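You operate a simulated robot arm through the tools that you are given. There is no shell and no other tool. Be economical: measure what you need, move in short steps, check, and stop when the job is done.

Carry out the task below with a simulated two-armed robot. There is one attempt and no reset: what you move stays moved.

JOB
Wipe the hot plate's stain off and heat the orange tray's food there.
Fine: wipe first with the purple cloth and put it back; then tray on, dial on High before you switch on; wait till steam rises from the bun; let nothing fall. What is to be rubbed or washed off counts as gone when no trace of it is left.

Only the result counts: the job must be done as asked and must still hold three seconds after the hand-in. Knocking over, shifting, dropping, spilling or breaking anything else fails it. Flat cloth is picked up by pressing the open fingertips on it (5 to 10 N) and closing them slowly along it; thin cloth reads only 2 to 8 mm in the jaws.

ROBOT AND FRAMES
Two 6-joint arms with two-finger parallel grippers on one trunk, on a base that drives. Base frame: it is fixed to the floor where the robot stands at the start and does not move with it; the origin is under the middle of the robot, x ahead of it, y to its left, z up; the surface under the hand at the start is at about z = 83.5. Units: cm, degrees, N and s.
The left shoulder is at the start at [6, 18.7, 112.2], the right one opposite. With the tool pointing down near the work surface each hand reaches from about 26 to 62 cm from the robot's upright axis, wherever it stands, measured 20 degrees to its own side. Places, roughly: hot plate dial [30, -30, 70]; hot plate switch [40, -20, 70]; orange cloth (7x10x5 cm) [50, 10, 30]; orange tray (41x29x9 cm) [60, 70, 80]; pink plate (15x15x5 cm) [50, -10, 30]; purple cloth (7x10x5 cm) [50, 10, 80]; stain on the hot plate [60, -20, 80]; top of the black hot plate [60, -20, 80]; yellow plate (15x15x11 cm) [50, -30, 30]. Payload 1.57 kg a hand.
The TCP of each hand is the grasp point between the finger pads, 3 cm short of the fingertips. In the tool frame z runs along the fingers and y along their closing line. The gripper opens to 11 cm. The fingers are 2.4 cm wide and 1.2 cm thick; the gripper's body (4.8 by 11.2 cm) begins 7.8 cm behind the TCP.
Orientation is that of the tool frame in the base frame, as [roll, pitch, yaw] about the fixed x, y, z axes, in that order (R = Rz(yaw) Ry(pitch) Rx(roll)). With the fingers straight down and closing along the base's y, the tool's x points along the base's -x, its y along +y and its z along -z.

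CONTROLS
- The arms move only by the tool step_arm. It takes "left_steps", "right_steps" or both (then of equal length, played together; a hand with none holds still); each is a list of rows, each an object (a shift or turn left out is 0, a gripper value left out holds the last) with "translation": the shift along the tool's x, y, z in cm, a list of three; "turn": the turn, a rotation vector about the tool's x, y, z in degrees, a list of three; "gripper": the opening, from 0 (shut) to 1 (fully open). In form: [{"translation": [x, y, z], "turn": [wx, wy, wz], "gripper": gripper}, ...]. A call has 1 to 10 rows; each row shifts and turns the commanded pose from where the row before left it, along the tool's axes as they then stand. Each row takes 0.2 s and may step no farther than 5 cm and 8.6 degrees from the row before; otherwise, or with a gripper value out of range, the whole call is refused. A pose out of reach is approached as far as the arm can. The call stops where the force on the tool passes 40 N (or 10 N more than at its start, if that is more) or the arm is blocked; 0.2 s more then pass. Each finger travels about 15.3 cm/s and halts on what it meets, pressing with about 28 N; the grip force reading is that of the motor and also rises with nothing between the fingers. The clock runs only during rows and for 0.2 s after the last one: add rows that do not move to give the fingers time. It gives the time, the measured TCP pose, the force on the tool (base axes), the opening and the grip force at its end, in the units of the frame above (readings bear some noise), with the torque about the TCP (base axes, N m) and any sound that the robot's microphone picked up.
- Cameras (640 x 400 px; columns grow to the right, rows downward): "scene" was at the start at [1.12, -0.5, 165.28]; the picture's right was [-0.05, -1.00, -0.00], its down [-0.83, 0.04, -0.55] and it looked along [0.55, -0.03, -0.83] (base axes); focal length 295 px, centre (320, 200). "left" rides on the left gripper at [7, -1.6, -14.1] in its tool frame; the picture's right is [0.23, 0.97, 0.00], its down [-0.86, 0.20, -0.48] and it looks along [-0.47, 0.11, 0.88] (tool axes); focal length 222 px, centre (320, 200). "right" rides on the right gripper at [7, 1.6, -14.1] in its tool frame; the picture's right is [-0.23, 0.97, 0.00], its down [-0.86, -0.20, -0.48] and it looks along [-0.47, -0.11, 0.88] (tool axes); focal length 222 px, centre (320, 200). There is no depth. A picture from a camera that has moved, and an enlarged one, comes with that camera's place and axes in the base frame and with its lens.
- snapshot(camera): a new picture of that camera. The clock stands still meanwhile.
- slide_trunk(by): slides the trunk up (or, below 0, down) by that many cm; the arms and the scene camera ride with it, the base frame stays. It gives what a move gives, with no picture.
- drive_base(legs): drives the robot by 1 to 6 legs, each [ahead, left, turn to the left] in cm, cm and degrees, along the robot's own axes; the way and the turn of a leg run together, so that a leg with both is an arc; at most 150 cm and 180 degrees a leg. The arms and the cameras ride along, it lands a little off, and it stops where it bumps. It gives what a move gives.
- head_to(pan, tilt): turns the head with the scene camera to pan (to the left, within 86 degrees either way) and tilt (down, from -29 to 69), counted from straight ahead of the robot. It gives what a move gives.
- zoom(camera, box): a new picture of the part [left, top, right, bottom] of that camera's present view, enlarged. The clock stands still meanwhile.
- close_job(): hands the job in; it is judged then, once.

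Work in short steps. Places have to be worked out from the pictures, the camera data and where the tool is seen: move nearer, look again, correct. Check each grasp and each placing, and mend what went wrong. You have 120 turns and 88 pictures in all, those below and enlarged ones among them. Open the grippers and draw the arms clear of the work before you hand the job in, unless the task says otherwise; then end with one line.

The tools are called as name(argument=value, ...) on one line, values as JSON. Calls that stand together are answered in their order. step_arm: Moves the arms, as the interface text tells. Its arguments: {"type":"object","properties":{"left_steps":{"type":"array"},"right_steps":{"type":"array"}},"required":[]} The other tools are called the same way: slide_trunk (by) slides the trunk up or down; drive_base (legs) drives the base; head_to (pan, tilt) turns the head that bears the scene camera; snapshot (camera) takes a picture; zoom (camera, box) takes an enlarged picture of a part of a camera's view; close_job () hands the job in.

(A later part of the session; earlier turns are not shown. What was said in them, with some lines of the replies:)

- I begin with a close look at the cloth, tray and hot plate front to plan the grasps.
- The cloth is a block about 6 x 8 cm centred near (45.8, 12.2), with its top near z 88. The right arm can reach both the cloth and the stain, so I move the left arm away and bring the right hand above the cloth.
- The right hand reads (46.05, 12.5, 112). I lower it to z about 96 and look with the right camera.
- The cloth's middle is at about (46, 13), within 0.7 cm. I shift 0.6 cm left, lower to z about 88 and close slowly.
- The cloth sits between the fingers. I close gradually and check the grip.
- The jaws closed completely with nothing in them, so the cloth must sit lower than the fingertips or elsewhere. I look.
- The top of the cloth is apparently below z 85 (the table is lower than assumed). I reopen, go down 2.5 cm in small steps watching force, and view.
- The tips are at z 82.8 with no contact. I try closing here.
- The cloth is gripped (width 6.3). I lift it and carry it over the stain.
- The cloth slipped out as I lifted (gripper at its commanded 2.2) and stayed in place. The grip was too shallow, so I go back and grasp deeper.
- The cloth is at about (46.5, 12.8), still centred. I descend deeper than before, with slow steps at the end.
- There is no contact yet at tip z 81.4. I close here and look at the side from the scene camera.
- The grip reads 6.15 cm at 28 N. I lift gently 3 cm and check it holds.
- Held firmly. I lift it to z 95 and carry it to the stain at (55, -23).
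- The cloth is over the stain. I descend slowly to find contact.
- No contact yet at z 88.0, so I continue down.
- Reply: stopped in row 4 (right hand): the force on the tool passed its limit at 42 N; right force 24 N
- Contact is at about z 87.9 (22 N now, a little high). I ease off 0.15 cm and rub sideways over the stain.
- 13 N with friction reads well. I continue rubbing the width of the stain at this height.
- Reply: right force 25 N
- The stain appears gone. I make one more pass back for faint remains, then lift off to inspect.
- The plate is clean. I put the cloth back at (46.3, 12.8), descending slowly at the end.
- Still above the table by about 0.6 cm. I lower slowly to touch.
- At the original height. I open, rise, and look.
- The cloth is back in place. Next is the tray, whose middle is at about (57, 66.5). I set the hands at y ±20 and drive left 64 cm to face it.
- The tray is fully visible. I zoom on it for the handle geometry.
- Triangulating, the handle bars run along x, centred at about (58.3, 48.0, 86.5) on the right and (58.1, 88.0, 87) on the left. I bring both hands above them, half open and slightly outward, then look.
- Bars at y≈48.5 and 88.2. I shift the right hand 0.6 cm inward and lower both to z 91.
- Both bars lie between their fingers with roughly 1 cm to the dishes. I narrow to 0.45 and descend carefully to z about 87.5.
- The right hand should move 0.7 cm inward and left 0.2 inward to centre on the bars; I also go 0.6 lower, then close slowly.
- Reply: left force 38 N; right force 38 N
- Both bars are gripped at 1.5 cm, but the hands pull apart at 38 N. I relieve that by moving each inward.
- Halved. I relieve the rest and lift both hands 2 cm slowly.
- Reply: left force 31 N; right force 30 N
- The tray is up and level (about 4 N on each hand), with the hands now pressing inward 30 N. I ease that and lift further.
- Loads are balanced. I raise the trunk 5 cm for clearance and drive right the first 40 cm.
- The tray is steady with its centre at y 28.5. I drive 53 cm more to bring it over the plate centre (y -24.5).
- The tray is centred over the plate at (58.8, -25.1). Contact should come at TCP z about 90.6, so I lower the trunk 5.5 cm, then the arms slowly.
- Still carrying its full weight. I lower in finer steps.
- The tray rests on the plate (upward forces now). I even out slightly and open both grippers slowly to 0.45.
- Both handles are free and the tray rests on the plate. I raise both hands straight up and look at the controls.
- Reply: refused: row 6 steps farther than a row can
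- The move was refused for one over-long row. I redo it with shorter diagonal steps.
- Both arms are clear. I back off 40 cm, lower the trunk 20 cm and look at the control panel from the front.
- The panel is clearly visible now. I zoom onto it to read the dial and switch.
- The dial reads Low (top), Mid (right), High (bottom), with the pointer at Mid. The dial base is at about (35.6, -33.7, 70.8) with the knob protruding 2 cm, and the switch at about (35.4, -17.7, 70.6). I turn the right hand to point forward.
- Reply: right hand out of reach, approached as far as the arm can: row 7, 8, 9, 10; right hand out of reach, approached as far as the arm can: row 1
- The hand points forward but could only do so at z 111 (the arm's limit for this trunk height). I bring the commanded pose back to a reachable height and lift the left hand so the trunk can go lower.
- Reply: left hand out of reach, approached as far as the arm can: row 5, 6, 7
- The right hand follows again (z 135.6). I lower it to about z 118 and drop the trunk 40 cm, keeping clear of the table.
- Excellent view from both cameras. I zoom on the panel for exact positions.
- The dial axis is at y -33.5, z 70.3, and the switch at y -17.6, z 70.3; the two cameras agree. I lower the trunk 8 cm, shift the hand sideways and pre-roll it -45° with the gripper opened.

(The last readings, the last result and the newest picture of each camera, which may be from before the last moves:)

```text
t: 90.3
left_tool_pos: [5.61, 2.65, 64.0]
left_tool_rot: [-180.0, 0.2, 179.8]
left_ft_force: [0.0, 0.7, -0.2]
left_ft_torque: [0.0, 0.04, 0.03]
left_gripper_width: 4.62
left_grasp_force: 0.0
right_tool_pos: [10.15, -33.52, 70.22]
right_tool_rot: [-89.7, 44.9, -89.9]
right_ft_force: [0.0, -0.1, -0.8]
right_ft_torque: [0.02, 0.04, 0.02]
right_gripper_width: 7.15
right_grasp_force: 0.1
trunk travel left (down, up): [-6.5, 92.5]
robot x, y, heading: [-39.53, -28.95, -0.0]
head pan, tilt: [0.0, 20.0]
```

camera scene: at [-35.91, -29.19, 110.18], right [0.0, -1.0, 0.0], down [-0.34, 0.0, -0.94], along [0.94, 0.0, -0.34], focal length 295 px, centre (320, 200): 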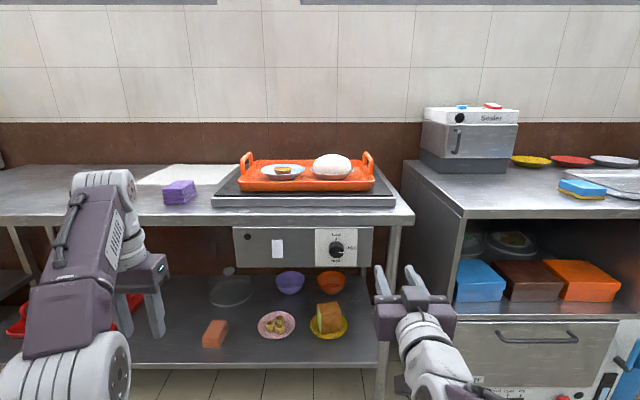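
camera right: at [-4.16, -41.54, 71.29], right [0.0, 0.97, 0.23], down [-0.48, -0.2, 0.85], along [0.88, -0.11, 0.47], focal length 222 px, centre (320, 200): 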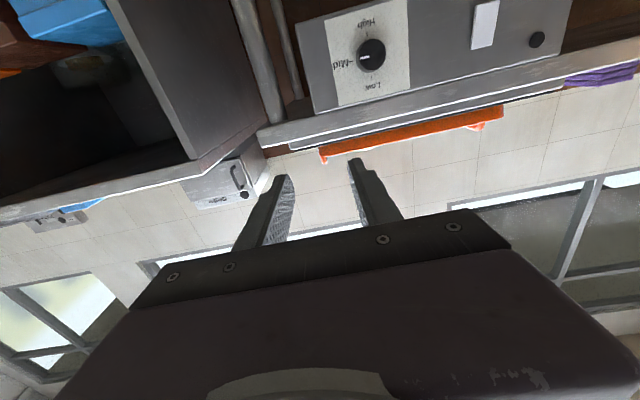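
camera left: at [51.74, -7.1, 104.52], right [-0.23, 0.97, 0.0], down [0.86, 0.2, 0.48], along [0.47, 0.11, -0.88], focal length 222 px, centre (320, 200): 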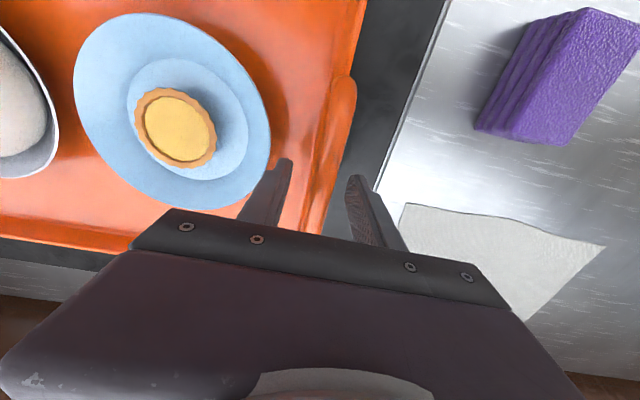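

The pose is as wanted. I drive forward 15 cm and look.

drive_base(legs=[[15, 0, 0]])

snapshot(camera="right")

snapshot(camera="scene")

```text
t: 91.7
left_tool_pos: [20.8, 2.69, 64.15]
left_tool_rot: [180.0, 0.2, 179.9]
left_ft_force: [-0.6, 0.4, 0.2]
left_ft_torque: [-0.03, -0.01, 0.04]
left_gripper_width: 4.65
left_grasp_force: 0.0
right_tool_pos: [25.23, -33.5, 70.33]
right_tool_rot: [-89.8, 45.1, -89.8]
right_ft_force: [0.9, -1.1, 0.0]
right_ft_torque: [0.0, -0.02, -0.01]
right_gripper_width: 7.14
right_grasp_force: 0.1
trunk travel left (down, up): [-6.5, 92.5]
robot x, y, heading: [-24.36, -28.88, -0.0]
head pan, tilt: [0.0, 20.0]
```

```text
32 pictures are left
camera right: at [11.02, -37.33, 64.19], right [0.0, 0.85, -0.53], down [-0.48, 0.46, 0.74], along [0.88, 0.25, 0.41], focal length 222 px, centre (320, 200)
```

right: 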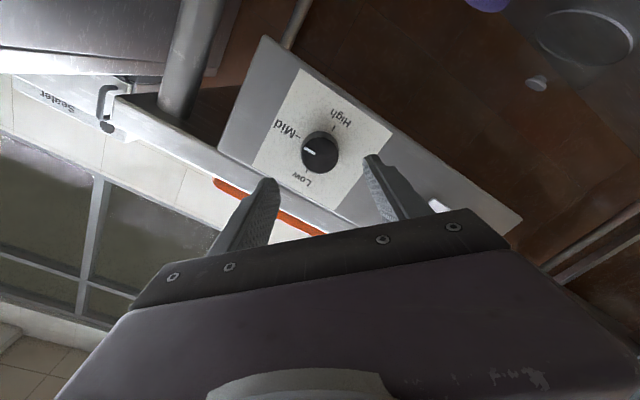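

```text
31 pictures are left
camera scene: at [-20.8, -29.19, 102.18], right [0.0, -1.0, 0.0], down [-0.34, 0.0, -0.94], along [0.94, 0.0, -0.34], focal length 295 px, centre (320, 200)
```

scene: 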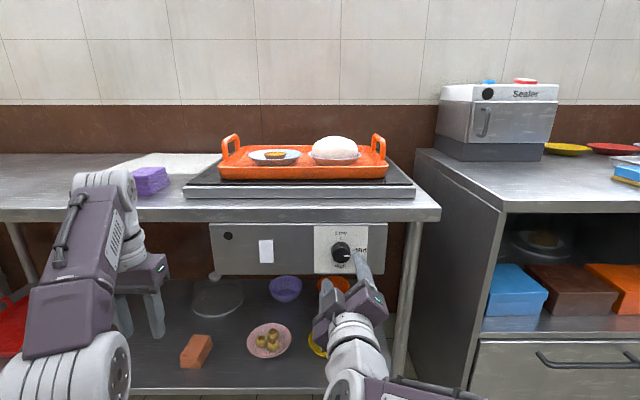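

The knob is centred between the fingers within 0.4 cm. I advance 6.5 cm in decreasing steps to straddle it.

step_arm(right_steps=[{"translation": [0, 0, 2.5]}, {"translation": [0, 0, 2]}, {"translation": [0, 0, 1]}, {"translation": [0, 0, 0.6]}, {"translation": [0, 0, 0.4]}, {}])

snapshot(camera="right")

```text
t: 93.1
left_tool_pos: [20.75, 2.77, 64.1]
left_tool_rot: [-180.0, 0.2, 179.9]
left_ft_force: [0.0, 0.6, 0.1]
left_ft_torque: [0.01, -0.03, -0.01]
left_gripper_width: 4.6
left_grasp_force: 0.0
right_tool_pos: [31.87, -33.48, 70.18]
right_tool_rot: [-89.8, 45.0, -89.8]
right_ft_force: [0.4, 0.0, 0.1]
right_ft_torque: [0.0, 0.0, -0.02]
right_gripper_width: 7.17
right_grasp_force: 0.0
trunk travel left (down, up): [-6.5, 92.5]
robot x, y, heading: [-24.05, -28.84, -0.0]
head pan, tilt: [0.0, 20.0]
```

```text
30 pictures are left
camera right: at [17.61, -37.38, 64.22], right [0.0, 0.85, -0.53], down [-0.48, 0.46, 0.74], along [0.88, 0.25, 0.41], focal length 222 px, centre (320, 200)
```

right: 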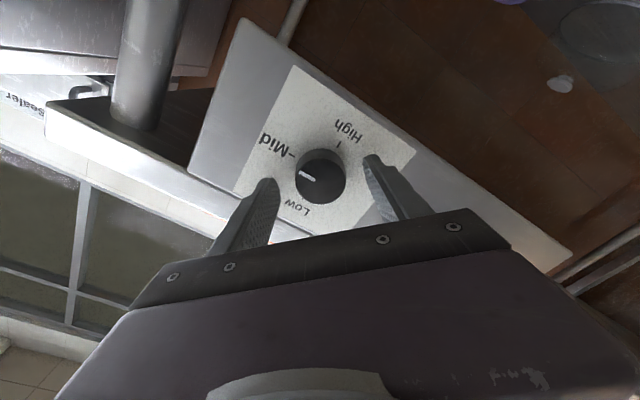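

The knob lies centred between the tips with no contact. I close on it.

step_arm(right_steps=[{"gripper": 0.55}, {"gripper": 0.45}, {"gripper": 0.38}, {"gripper": 0.33}, {"gripper": 0.25}, {"gripper": 0.15}, {}])

```text
t: 94.7
left_tool_pos: [20.71, 2.76, 64.05]
left_tool_rot: [-180.0, 0.1, 179.9]
left_ft_force: [0.3, 0.2, -0.2]
left_ft_torque: [0.02, -0.02, -0.03]
left_gripper_width: 4.62
left_grasp_force: 0.0
right_tool_pos: [31.83, -33.39, 70.38]
right_tool_rot: [-89.9, 44.9, -89.9]
right_ft_force: [-2.2, 3.3, -4.4]
right_ft_torque: [0.05, 0.13, 0.14]
right_gripper_width: 4.04
right_grasp_force: 44.7
trunk travel left (down, up): [-6.5, 92.5]
robot x, y, heading: [-24.01, -28.93, 0.3]
head pan, tilt: [0.0, 20.0]
```

Gripped at 4.04 cm. I turn it +45° clockwise (tool z) first and check.

step_arm(right_steps=[{"turn": [0, 0, 8]}, {"turn": [0, 0, 8]}, {"turn": [0, 0, 8]}, {"turn": [0, 0, 8]}, {"turn": [0, 0, 8]}, {"turn": [0, 0, 5]}, {}])

zoom(camera="right", box=[220, 60, 460, 260])

```text
t: 96.3
left_tool_pos: [20.81, 2.59, 63.97]
left_tool_rot: [-180.0, 0.2, 179.9]
left_ft_force: [-1.5, 0.5, -0.1]
left_ft_torque: [0.03, 0.0, 0.02]
left_gripper_width: 4.63
left_grasp_force: 0.1
right_tool_pos: [31.9, -33.52, 70.33]
right_tool_rot: [35.0, 89.8, 34.9]
right_ft_force: [16.2, -4.5, 2.5]
right_ft_torque: [-0.02, -0.21, -0.27]
right_gripper_width: 4.04
right_grasp_force: 44.9
trunk travel left (down, up): [-6.5, 92.5]
robot x, y, heading: [-24.38, -28.87, -0.1]
head pan, tilt: [0.0, 20.0]
```

```text
2.00 times, centred on (340, 160) of right
camera zoom: at [17.6, -31.97, 63.31], right [0.0, 0.97, 0.23], down [-0.48, -0.2, 0.85], along [0.88, -0.11, 0.47], focal length 444 px, centre (280, 280)
```

zoom: 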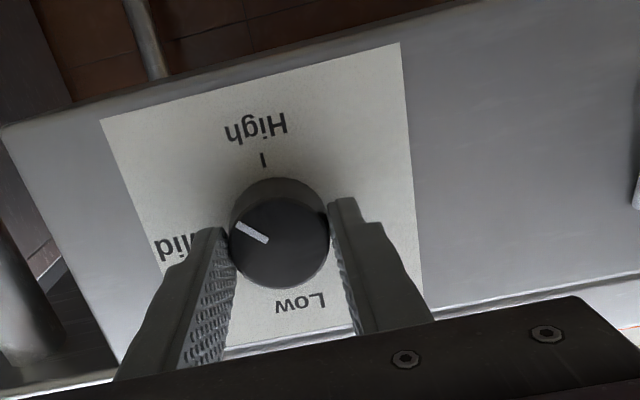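

The knob turns with the hand; the pointer is now midway between Mid and High. Another 45°.

step_arm(right_steps=[{"turn": [0, 0, 8]}, {"turn": [0, 0, 8]}, {"turn": [0, 0, 8]}, {"turn": [0, 0, 8]}, {"turn": [0, 0, 8]}, {"turn": [0, 0, 5]}, {}])

zoom(camera="right", box=[220, 60, 460, 260])

```text
t: 97.9
left_tool_pos: [20.94, 2.59, 63.99]
left_tool_rot: [179.9, 0.0, -180.0]
left_ft_force: [0.9, 0.1, -0.5]
left_ft_torque: [0.03, -0.03, 0.01]
left_gripper_width: 4.61
left_grasp_force: 0.1
right_tool_pos: [31.68, -33.56, 70.39]
right_tool_rot: [89.8, 44.8, 89.8]
right_ft_force: [18.3, -14.6, 5.3]
right_ft_torque: [-0.03, -0.36, -0.77]
right_gripper_width: 4.05
right_grasp_force: 45.0
trunk travel left (down, up): [-6.5, 92.5]
robot x, y, heading: [-24.25, -28.93, -0.1]
head pan, tilt: [0.0, 20.0]
```

```text
2.00 times, centred on (340, 160) of right
camera zoom: at [17.59, -27.59, 66.5], right [0.0, 0.53, 0.85], down [-0.48, -0.75, 0.46], along [0.88, -0.41, 0.25], focal length 444 px, centre (280, 280)
```

zoom: 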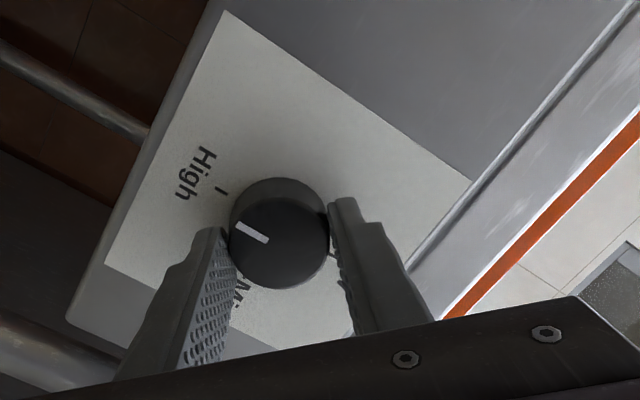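

The pointer lines up with the High tick. I release and back off 7 cm, then verify.

step_arm(right_steps=[{"gripper": 0.45}, {"gripper": 0.6}, {"gripper": 0.65}, {}, {"translation": [0, 0, -2]}, {"translation": [0, 0, -3]}, {"translation": [0, 0, -3]}, {}])

snapshot(camera="right")

zoom(camera="scene", box=[200, 210, 400, 290])

```text
t: 99.7
left_tool_pos: [20.84, 2.54, 64.07]
left_tool_rot: [180.0, 0.2, 179.9]
left_ft_force: [0.1, -0.1, 0.0]
left_ft_torque: [-0.03, -0.01, -0.03]
left_gripper_width: 4.63
left_grasp_force: 0.1
right_tool_pos: [23.64, -33.54, 70.26]
right_tool_rot: [89.8, 45.1, 89.9]
right_ft_force: [0.8, 0.5, 0.0]
right_ft_torque: [0.0, 0.02, 0.02]
right_gripper_width: 7.15
right_grasp_force: 0.0
trunk travel left (down, up): [-6.5, 92.5]
robot x, y, heading: [-23.82, -28.75, 0.1]
head pan, tilt: [0.0, 20.0]
```

```text
27 pictures are left
camera right: at [9.41, -27.56, 66.43], right [0.0, 0.53, 0.85], down [-0.48, -0.75, 0.46], along [0.88, -0.41, 0.26], focal length 222 px, centre (320, 200)
```

right: 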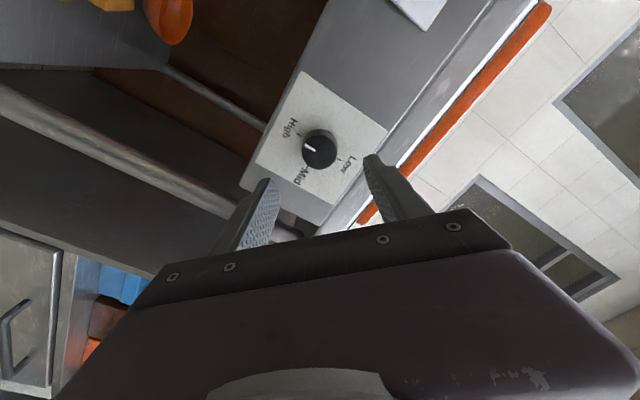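

```text
3.20 times, centred on (300, 250) of scene
camera zoom: at [-20.8, -29.2, 102.19], right [0.0, -1.0, 0.0], down [-0.34, 0.0, -0.94], along [0.94, 0.0, -0.34], focal length 944 px, centre (384, 40)
```

zoom: 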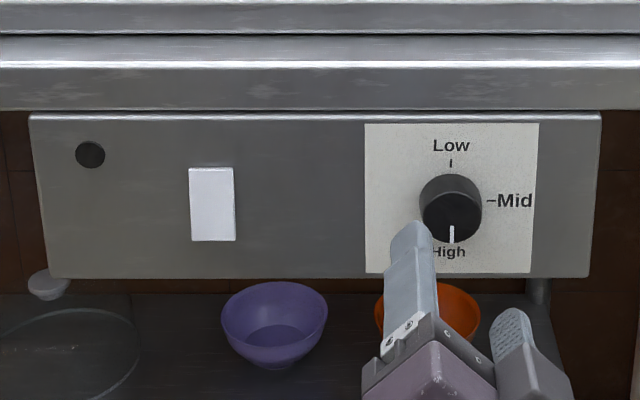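

The dial points exactly at High. Now I roll the hand back, close the fingers and move in front of the switch.

step_arm(right_steps=[{"turn": [0, 0, -8], "gripper": 0}, {"turn": [0, 0, -8]}, {"turn": [0, 0, -8]}, {"turn": [0, 0, -8]}, {"turn": [0, 0, -8]}, {"turn": [0, 0, -5]}, {"translation": [0, 4, 0]}, {"translation": [0, 4, 0]}, {"translation": [0, 4, 0]}, {"translation": [0, 4, 0]}])

step_arm(right_steps=[{}, {}])

snapshot(camera="right")

```text
t: 101.9
left_tool_pos: [20.69, 2.59, 64.08]
left_tool_rot: [-179.9, 0.2, 179.9]
left_ft_force: [-0.2, 1.0, 0.4]
left_ft_torque: [0.02, 0.02, -0.01]
left_gripper_width: 4.62
left_grasp_force: 0.0
right_tool_pos: [27.96, -19.79, 73.05]
right_tool_rot: [-164.2, 89.8, -163.7]
right_ft_force: [0.3, 0.1, 0.6]
right_ft_torque: [0.0, 0.01, 0.0]
right_gripper_width: 0.0
right_grasp_force: 21.6
right hand out of reach, approached as far as the arm can: row 8, 9, 10
trunk travel left (down, up): [-6.5, 92.5]
robot x, y, heading: [-24.14, -29.11, -0.1]
head pan, tilt: [0.0, 20.0]
```

```text
t: 102.5
left_tool_pos: [20.77, 2.72, 64.06]
left_tool_rot: [-179.9, 0.2, 179.8]
left_ft_force: [0.2, -0.5, -0.1]
left_ft_torque: [0.0, -0.01, 0.01]
left_gripper_width: 4.64
left_grasp_force: 0.2
right_tool_pos: [27.88, -19.91, 73.17]
right_tool_rot: [-165.4, 89.9, -165.0]
right_ft_force: [-0.3, -0.3, -0.6]
right_ft_torque: [0.01, -0.02, 0.01]
right_gripper_width: 0.0
right_grasp_force: 21.1
trunk travel left (down, up): [-6.5, 92.5]
robot x, y, heading: [-23.99, -29.11, 0.1]
head pan, tilt: [0.0, 20.0]
```

```text
25 pictures are left
camera right: at [13.66, -18.46, 66.16], right [-0.01, 0.97, 0.23], down [-0.47, -0.2, 0.86], along [0.88, -0.1, 0.46], focal length 222 px, centre (320, 200)
```

right: 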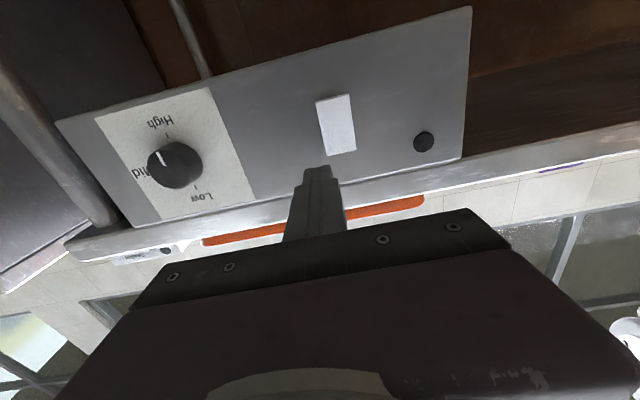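

The arm hit its inner reach and drifted to (27.9, -19.9, 73.2). I correct with the base (2.3 cm left) and trunk (-2.9 cm), then look again.

slide_trunk(by=-2.9)

drive_base(legs=[[0, 2.3, 0]])

snapshot(camera="right")

```text
t: 103.2
left_tool_pos: [20.79, 2.65, 61.1]
left_tool_rot: [180.0, 0.2, 179.9]
left_ft_force: [-0.1, -0.2, -0.1]
left_ft_torque: [0.02, -0.02, 0.01]
left_gripper_width: 4.63
left_grasp_force: 0.1
right_tool_pos: [27.9, -19.84, 70.25]
right_tool_rot: [-168.3, 89.8, -167.8]
right_ft_force: [0.5, -0.7, 0.2]
right_ft_torque: [0.02, -0.06, 0.0]
right_gripper_width: 0.02
right_grasp_force: 21.3
trunk travel left (down, up): [-3.6, 95.4]
robot x, y, heading: [-24.22, -28.83, 0.2]
head pan, tilt: [0.0, 20.0]
```

```text
t: 104.0
left_tool_pos: [20.77, 4.92, 61.2]
left_tool_rot: [-180.0, 0.1, 179.9]
left_ft_force: [0.4, 0.9, 0.4]
left_ft_torque: [0.03, -0.01, 0.01]
left_gripper_width: 4.62
left_grasp_force: 0.1
right_tool_pos: [27.86, -17.55, 70.11]
right_tool_rot: [-168.3, 89.8, -167.9]
right_ft_force: [-0.1, -0.2, -0.8]
right_ft_torque: [-0.03, 0.01, 0.01]
right_gripper_width: 0.0
right_grasp_force: 21.4
trunk travel left (down, up): [-3.6, 95.4]
robot x, y, heading: [-24.22, -26.43, 0.0]
head pan, tilt: [0.0, 20.0]
```

```text
24 pictures are left
camera right: at [13.66, -16.13, 63.26], right [-0.01, 0.97, 0.23], down [-0.47, -0.2, 0.86], along [0.88, -0.1, 0.46], focal length 222 px, centre (320, 200)
```

right: 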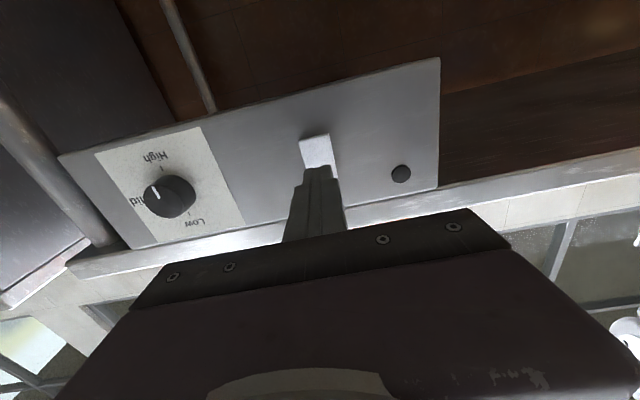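

The closed fingertips aim at the switch centre. I advance gently until contact.

step_arm(right_steps=[{"translation": [0, 0, 1.5]}, {"translation": [0, 0, 1.5]}, {"translation": [0, 0, 0.5]}, {"translation": [0, 0, 0.3]}, {"translation": [0, 0, 0.3]}, {}])

snapshot(camera="right")

```text
t: 105.5
left_tool_pos: [20.7, 4.92, 61.29]
left_tool_rot: [180.0, 0.3, 179.9]
left_ft_force: [-0.5, -0.9, 0.6]
left_ft_torque: [-0.03, 0.03, -0.03]
left_gripper_width: 4.62
left_grasp_force: 0.0
right_tool_pos: [31.82, -17.49, 70.17]
right_tool_rot: [-179.2, 89.8, -178.5]
right_ft_force: [-14.0, -2.4, -1.6]
right_ft_torque: [0.04, 0.07, -0.25]
right_gripper_width: 0.0
right_grasp_force: 21.7
trunk travel left (down, up): [-3.6, 95.4]
robot x, y, heading: [-24.53, -26.74, -0.2]
head pan, tilt: [0.0, 20.0]
stopped in row 6 (right hand): the force on the tool passed its limit at 41 N (the readings are from after the stop); the commanded pose is now the measured one
```

```text
23 pictures are left
camera right: at [17.46, -16.12, 63.34], right [-0.01, 0.97, 0.23], down [-0.47, -0.2, 0.86], along [0.88, -0.1, 0.46], focal length 222 px, centre (320, 200)
```

right: 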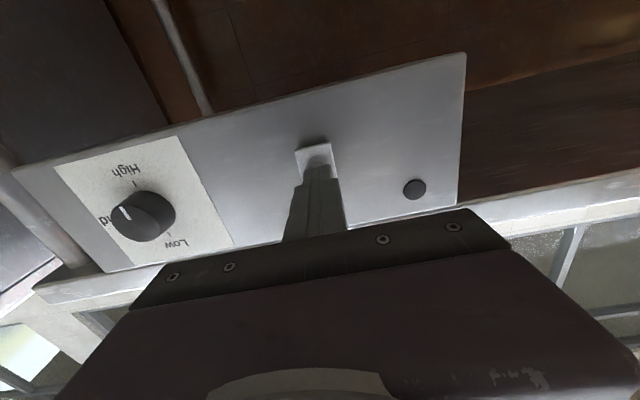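

Contact reached 41 N and no sound was reported. I back off 4 cm and check switch and lamp.

step_arm(right_steps=[{"translation": [0, 0, -2]}, {"translation": [0, 0, -3]}, {}])

zoom(camera="right", box=[220, 40, 500, 230])

zoom(camera="scene", box=[180, 130, 400, 280])

```text
t: 106.3
left_tool_pos: [20.63, 5.0, 61.38]
left_tool_rot: [-180.0, 0.2, -179.9]
left_ft_force: [0.5, 0.2, 0.4]
left_ft_torque: [-0.02, -0.02, -0.01]
left_gripper_width: 4.61
left_grasp_force: 0.0
right_tool_pos: [27.12, -17.65, 70.17]
right_tool_rot: [-175.9, 89.4, -175.0]
right_ft_force: [0.1, -0.3, 1.4]
right_ft_torque: [-0.01, 0.03, 0.04]
right_gripper_width: 0.03
right_grasp_force: 21.1
trunk travel left (down, up): [-3.6, 95.4]
robot x, y, heading: [-24.22, -26.81, -0.0]
head pan, tilt: [0.0, 20.0]
```

```text
2.11 times, centred on (360, 135) of right
camera zoom: at [12.82, -16.34, 63.41], right [-0.01, 0.97, 0.23], down [-0.47, -0.21, 0.86], along [0.88, -0.09, 0.46], focal length 468 px, centre (236, 337)
```

zoom: 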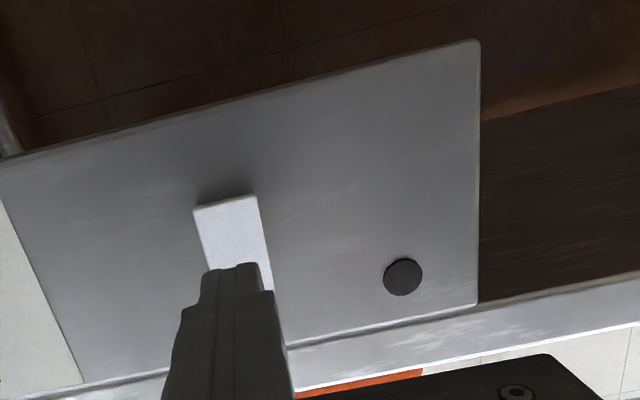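

```text
2.67 times, centred on (290, 205) of scene
camera zoom: at [-20.85, -26.88, 99.29], right [0.0, -1.0, 0.0], down [-0.34, 0.0, -0.94], along [0.94, 0.0, -0.34], focal length 787 px, centre (400, 187)
```

zoom: 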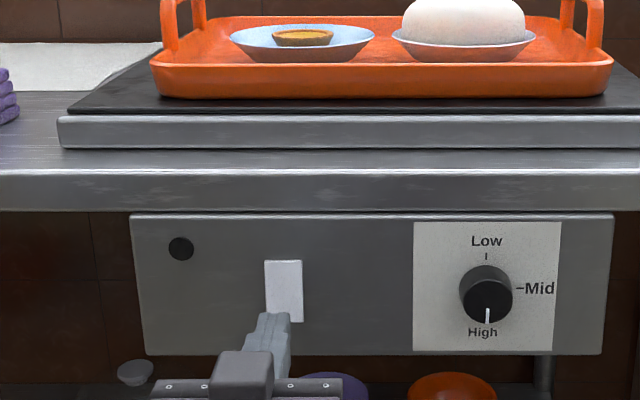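

The lamp is still dark; it looks like a rocker with its lower end proud, and I pressed at the pivot. I lower 2.2 cm and press the lower half.

slide_trunk(by=-2.2)

step_arm(right_steps=[{"translation": [0, 0, 1.5]}, {"translation": [0, 0, 1.5]}, {"translation": [0, 0, 0.7]}, {"translation": [0, 0, 0.3]}, {"translation": [0, 0, 0.3]}, {"translation": [0, 0, 0.3]}, {"translation": [0, 0, 0.3]}, {}])

zoom(camera="right", box=[220, 40, 500, 230])

```text
t: 107.0
left_tool_pos: [20.66, 4.93, 58.92]
left_tool_rot: [180.0, 0.2, 179.9]
left_ft_force: [0.0, 0.0, -0.6]
left_ft_torque: [-0.01, 0.04, -0.02]
left_gripper_width: 4.61
left_grasp_force: 0.0
right_tool_pos: [27.25, -17.73, 68.05]
right_tool_rot: [-175.6, 89.4, -174.6]
right_ft_force: [0.1, -0.3, -0.1]
right_ft_torque: [-0.02, 0.02, 0.02]
right_gripper_width: 0.0
right_grasp_force: 21.6
trunk travel left (down, up): [-1.4, 97.6]
robot x, y, heading: [-24.3, -26.79, -0.1]
head pan, tilt: [0.0, 20.0]
```

```text
t: 108.8
left_tool_pos: [20.5, 4.95, 59.07]
left_tool_rot: [179.9, 0.3, 179.9]
left_ft_force: [0.1, -0.4, -1.4]
left_ft_torque: [0.01, -0.01, 0.02]
left_gripper_width: 4.65
left_grasp_force: 0.0
right_tool_pos: [31.85, -17.48, 67.95]
right_tool_rot: [-178.8, 89.3, -178.0]
right_ft_force: [-27.7, -6.4, -9.0]
right_ft_torque: [0.09, -0.07, -0.23]
right_gripper_width: 0.02
right_grasp_force: 21.0
trunk travel left (down, up): [-1.4, 97.6]
robot x, y, heading: [-24.32, -26.82, -0.3]
head pan, tilt: [0.0, 20.0]
heard: click
```

```text
2.11 times, centred on (360, 135) of right
camera zoom: at [17.54, -16.21, 61.2], right [-0.01, 0.97, 0.23], down [-0.47, -0.21, 0.86], along [0.88, -0.09, 0.46], focal length 468 px, centre (236, 337)
```

zoom: 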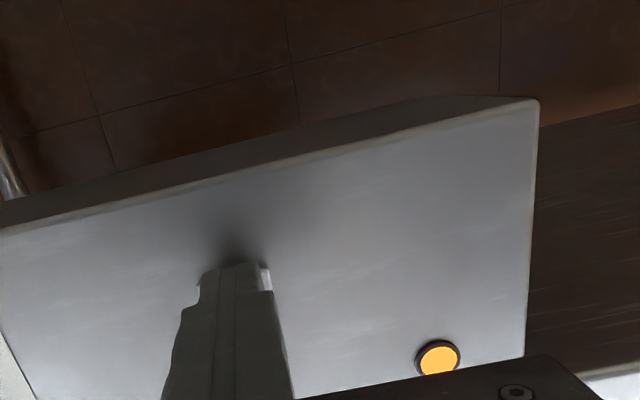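

A click, and the lamp is lit. I withdraw straight back and look at the plate and food.

step_arm(right_steps=[{"translation": [0, 0, -2]}, {"translation": [0, 0, -3]}, {}])

drive_base(legs=[[-15, 0, 0]])

zoom(camera="scene", box=[160, 90, 400, 270])

```text
t: 109.6
left_tool_pos: [20.66, 4.93, 58.94]
left_tool_rot: [-180.0, 0.2, 180.0]
left_ft_force: [0.6, -0.1, 0.4]
left_ft_torque: [0.03, -0.01, -0.01]
left_gripper_width: 4.63
left_grasp_force: 0.0
right_tool_pos: [27.13, -17.62, 68.05]
right_tool_rot: [-176.7, 89.4, -175.8]
right_ft_force: [-0.7, 0.0, 0.0]
right_ft_torque: [-0.01, -0.01, 0.0]
right_gripper_width: 0.0
right_grasp_force: 21.5
trunk travel left (down, up): [-1.4, 97.6]
robot x, y, heading: [-23.68, -26.49, -0.2]
head pan, tilt: [0.0, 20.0]
```

```text
t: 111.0
left_tool_pos: [5.64, 4.91, 59.09]
left_tool_rot: [-180.0, 0.1, 179.8]
left_ft_force: [0.0, -1.0, 0.1]
left_ft_torque: [-0.01, -0.01, 0.0]
left_gripper_width: 4.62
left_grasp_force: 0.0
right_tool_pos: [12.08, -17.59, 68.08]
right_tool_rot: [-175.4, 89.3, -174.5]
right_ft_force: [0.4, 0.4, -0.6]
right_ft_torque: [0.0, -0.01, -0.04]
right_gripper_width: 0.0
right_grasp_force: 21.4
trunk travel left (down, up): [-1.4, 97.6]
robot x, y, heading: [-39.35, -26.92, 0.1]
head pan, tilt: [0.0, 20.0]
```

```text
2.22 times, centred on (280, 180) of scene
camera zoom: at [-35.94, -26.88, 97.09], right [0.0, -1.0, 0.0], down [-0.34, 0.0, -0.94], along [0.94, 0.0, -0.34], focal length 656 px, centre (409, 244)
```

zoom: 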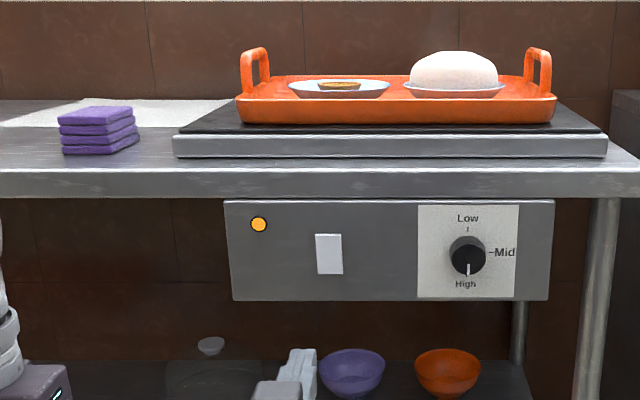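

The lamp is on, the dial is on High and everything is in place. I open the grippers and wait for steam.

step_arm(right_steps=[{"gripper": 1}, {}, {}, {}, {}, {}, {}, {}, {}, {}], left_steps=[{"gripper": 1}, {}, {}, {}, {}, {}, {}, {}, {}, {}])

step_arm(right_steps=[{}, {}, {}, {}, {}, {}, {}, {}, {}, {}])

step_arm(right_steps=[{}, {}, {}, {}, {}, {}, {}, {}, {}, {}])

zoom(camera="scene", box=[160, 50, 400, 230])

```text
t: 113.2
left_tool_pos: [5.61, 4.88, 58.96]
left_tool_rot: [180.0, 0.1, 179.9]
left_ft_force: [0.3, 0.2, -0.7]
left_ft_torque: [0.02, 0.0, 0.05]
left_gripper_width: 11.02
left_grasp_force: 0.0
right_tool_pos: [12.18, -17.64, 68.1]
right_tool_rot: [-175.5, 89.5, -174.6]
right_ft_force: [-0.6, 0.1, -0.3]
right_ft_torque: [0.0, 0.0, 0.0]
right_gripper_width: 10.99
right_grasp_force: 0.0
trunk travel left (down, up): [-1.4, 97.6]
robot x, y, heading: [-39.54, -26.73, -0.1]
head pan, tilt: [0.0, 20.0]
```

```text
t: 115.4
left_tool_pos: [5.63, 4.97, 58.9]
left_tool_rot: [-180.0, 0.2, 179.8]
left_ft_force: [-0.2, -0.5, 0.1]
left_ft_torque: [-0.01, -0.01, -0.02]
left_gripper_width: 11.0
left_grasp_force: 0.0
right_tool_pos: [12.11, -17.53, 68.04]
right_tool_rot: [-175.3, 89.3, -174.4]
right_ft_force: [0.0, -0.1, -0.3]
right_ft_torque: [0.0, 0.02, 0.01]
right_gripper_width: 11.0
right_grasp_force: 0.1
trunk travel left (down, up): [-1.4, 97.6]
robot x, y, heading: [-39.47, -26.55, -0.2]
head pan, tilt: [0.0, 20.0]
```

```text
t: 117.6
left_tool_pos: [5.57, 4.87, 59.07]
left_tool_rot: [-180.0, 0.2, 179.9]
left_ft_force: [-0.2, 0.3, -0.9]
left_ft_torque: [0.0, -0.01, -0.02]
left_gripper_width: 11.01
left_grasp_force: 0.2
right_tool_pos: [12.15, -17.56, 67.99]
right_tool_rot: [-175.5, 89.3, -174.7]
right_ft_force: [0.8, -1.2, -0.2]
right_ft_torque: [-0.03, -0.01, 0.01]
right_gripper_width: 11.01
right_grasp_force: 0.0
trunk travel left (down, up): [-1.4, 97.6]
robot x, y, heading: [-39.37, -26.99, 0.1]
head pan, tilt: [0.0, 20.0]
```

```text
2.22 times, centred on (280, 140) of scene
camera zoom: at [-35.94, -26.88, 97.09], right [0.0, -1.0, 0.0], down [-0.34, 0.0, -0.94], along [0.94, 0.0, -0.34], focal length 656 px, centre (409, 333)
```

zoom: 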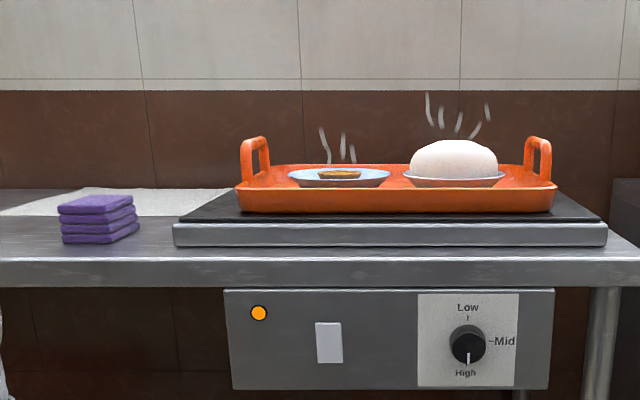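

Steam rises from the bun (and the tart), the lamp is lit, the dial is on High, the cloth is back, and both arms are clear with open grippers. I hand the job in.

close_job()

```text
The job is handed in.
```

I wiped the hot plate clean, put the purple cloth back, set the orange tray on the plate, turned the dial to High before switching on, and handed in once steam was rising from the bun. My first grip on the cloth slipped, but it stayed on the table and nothing fell.
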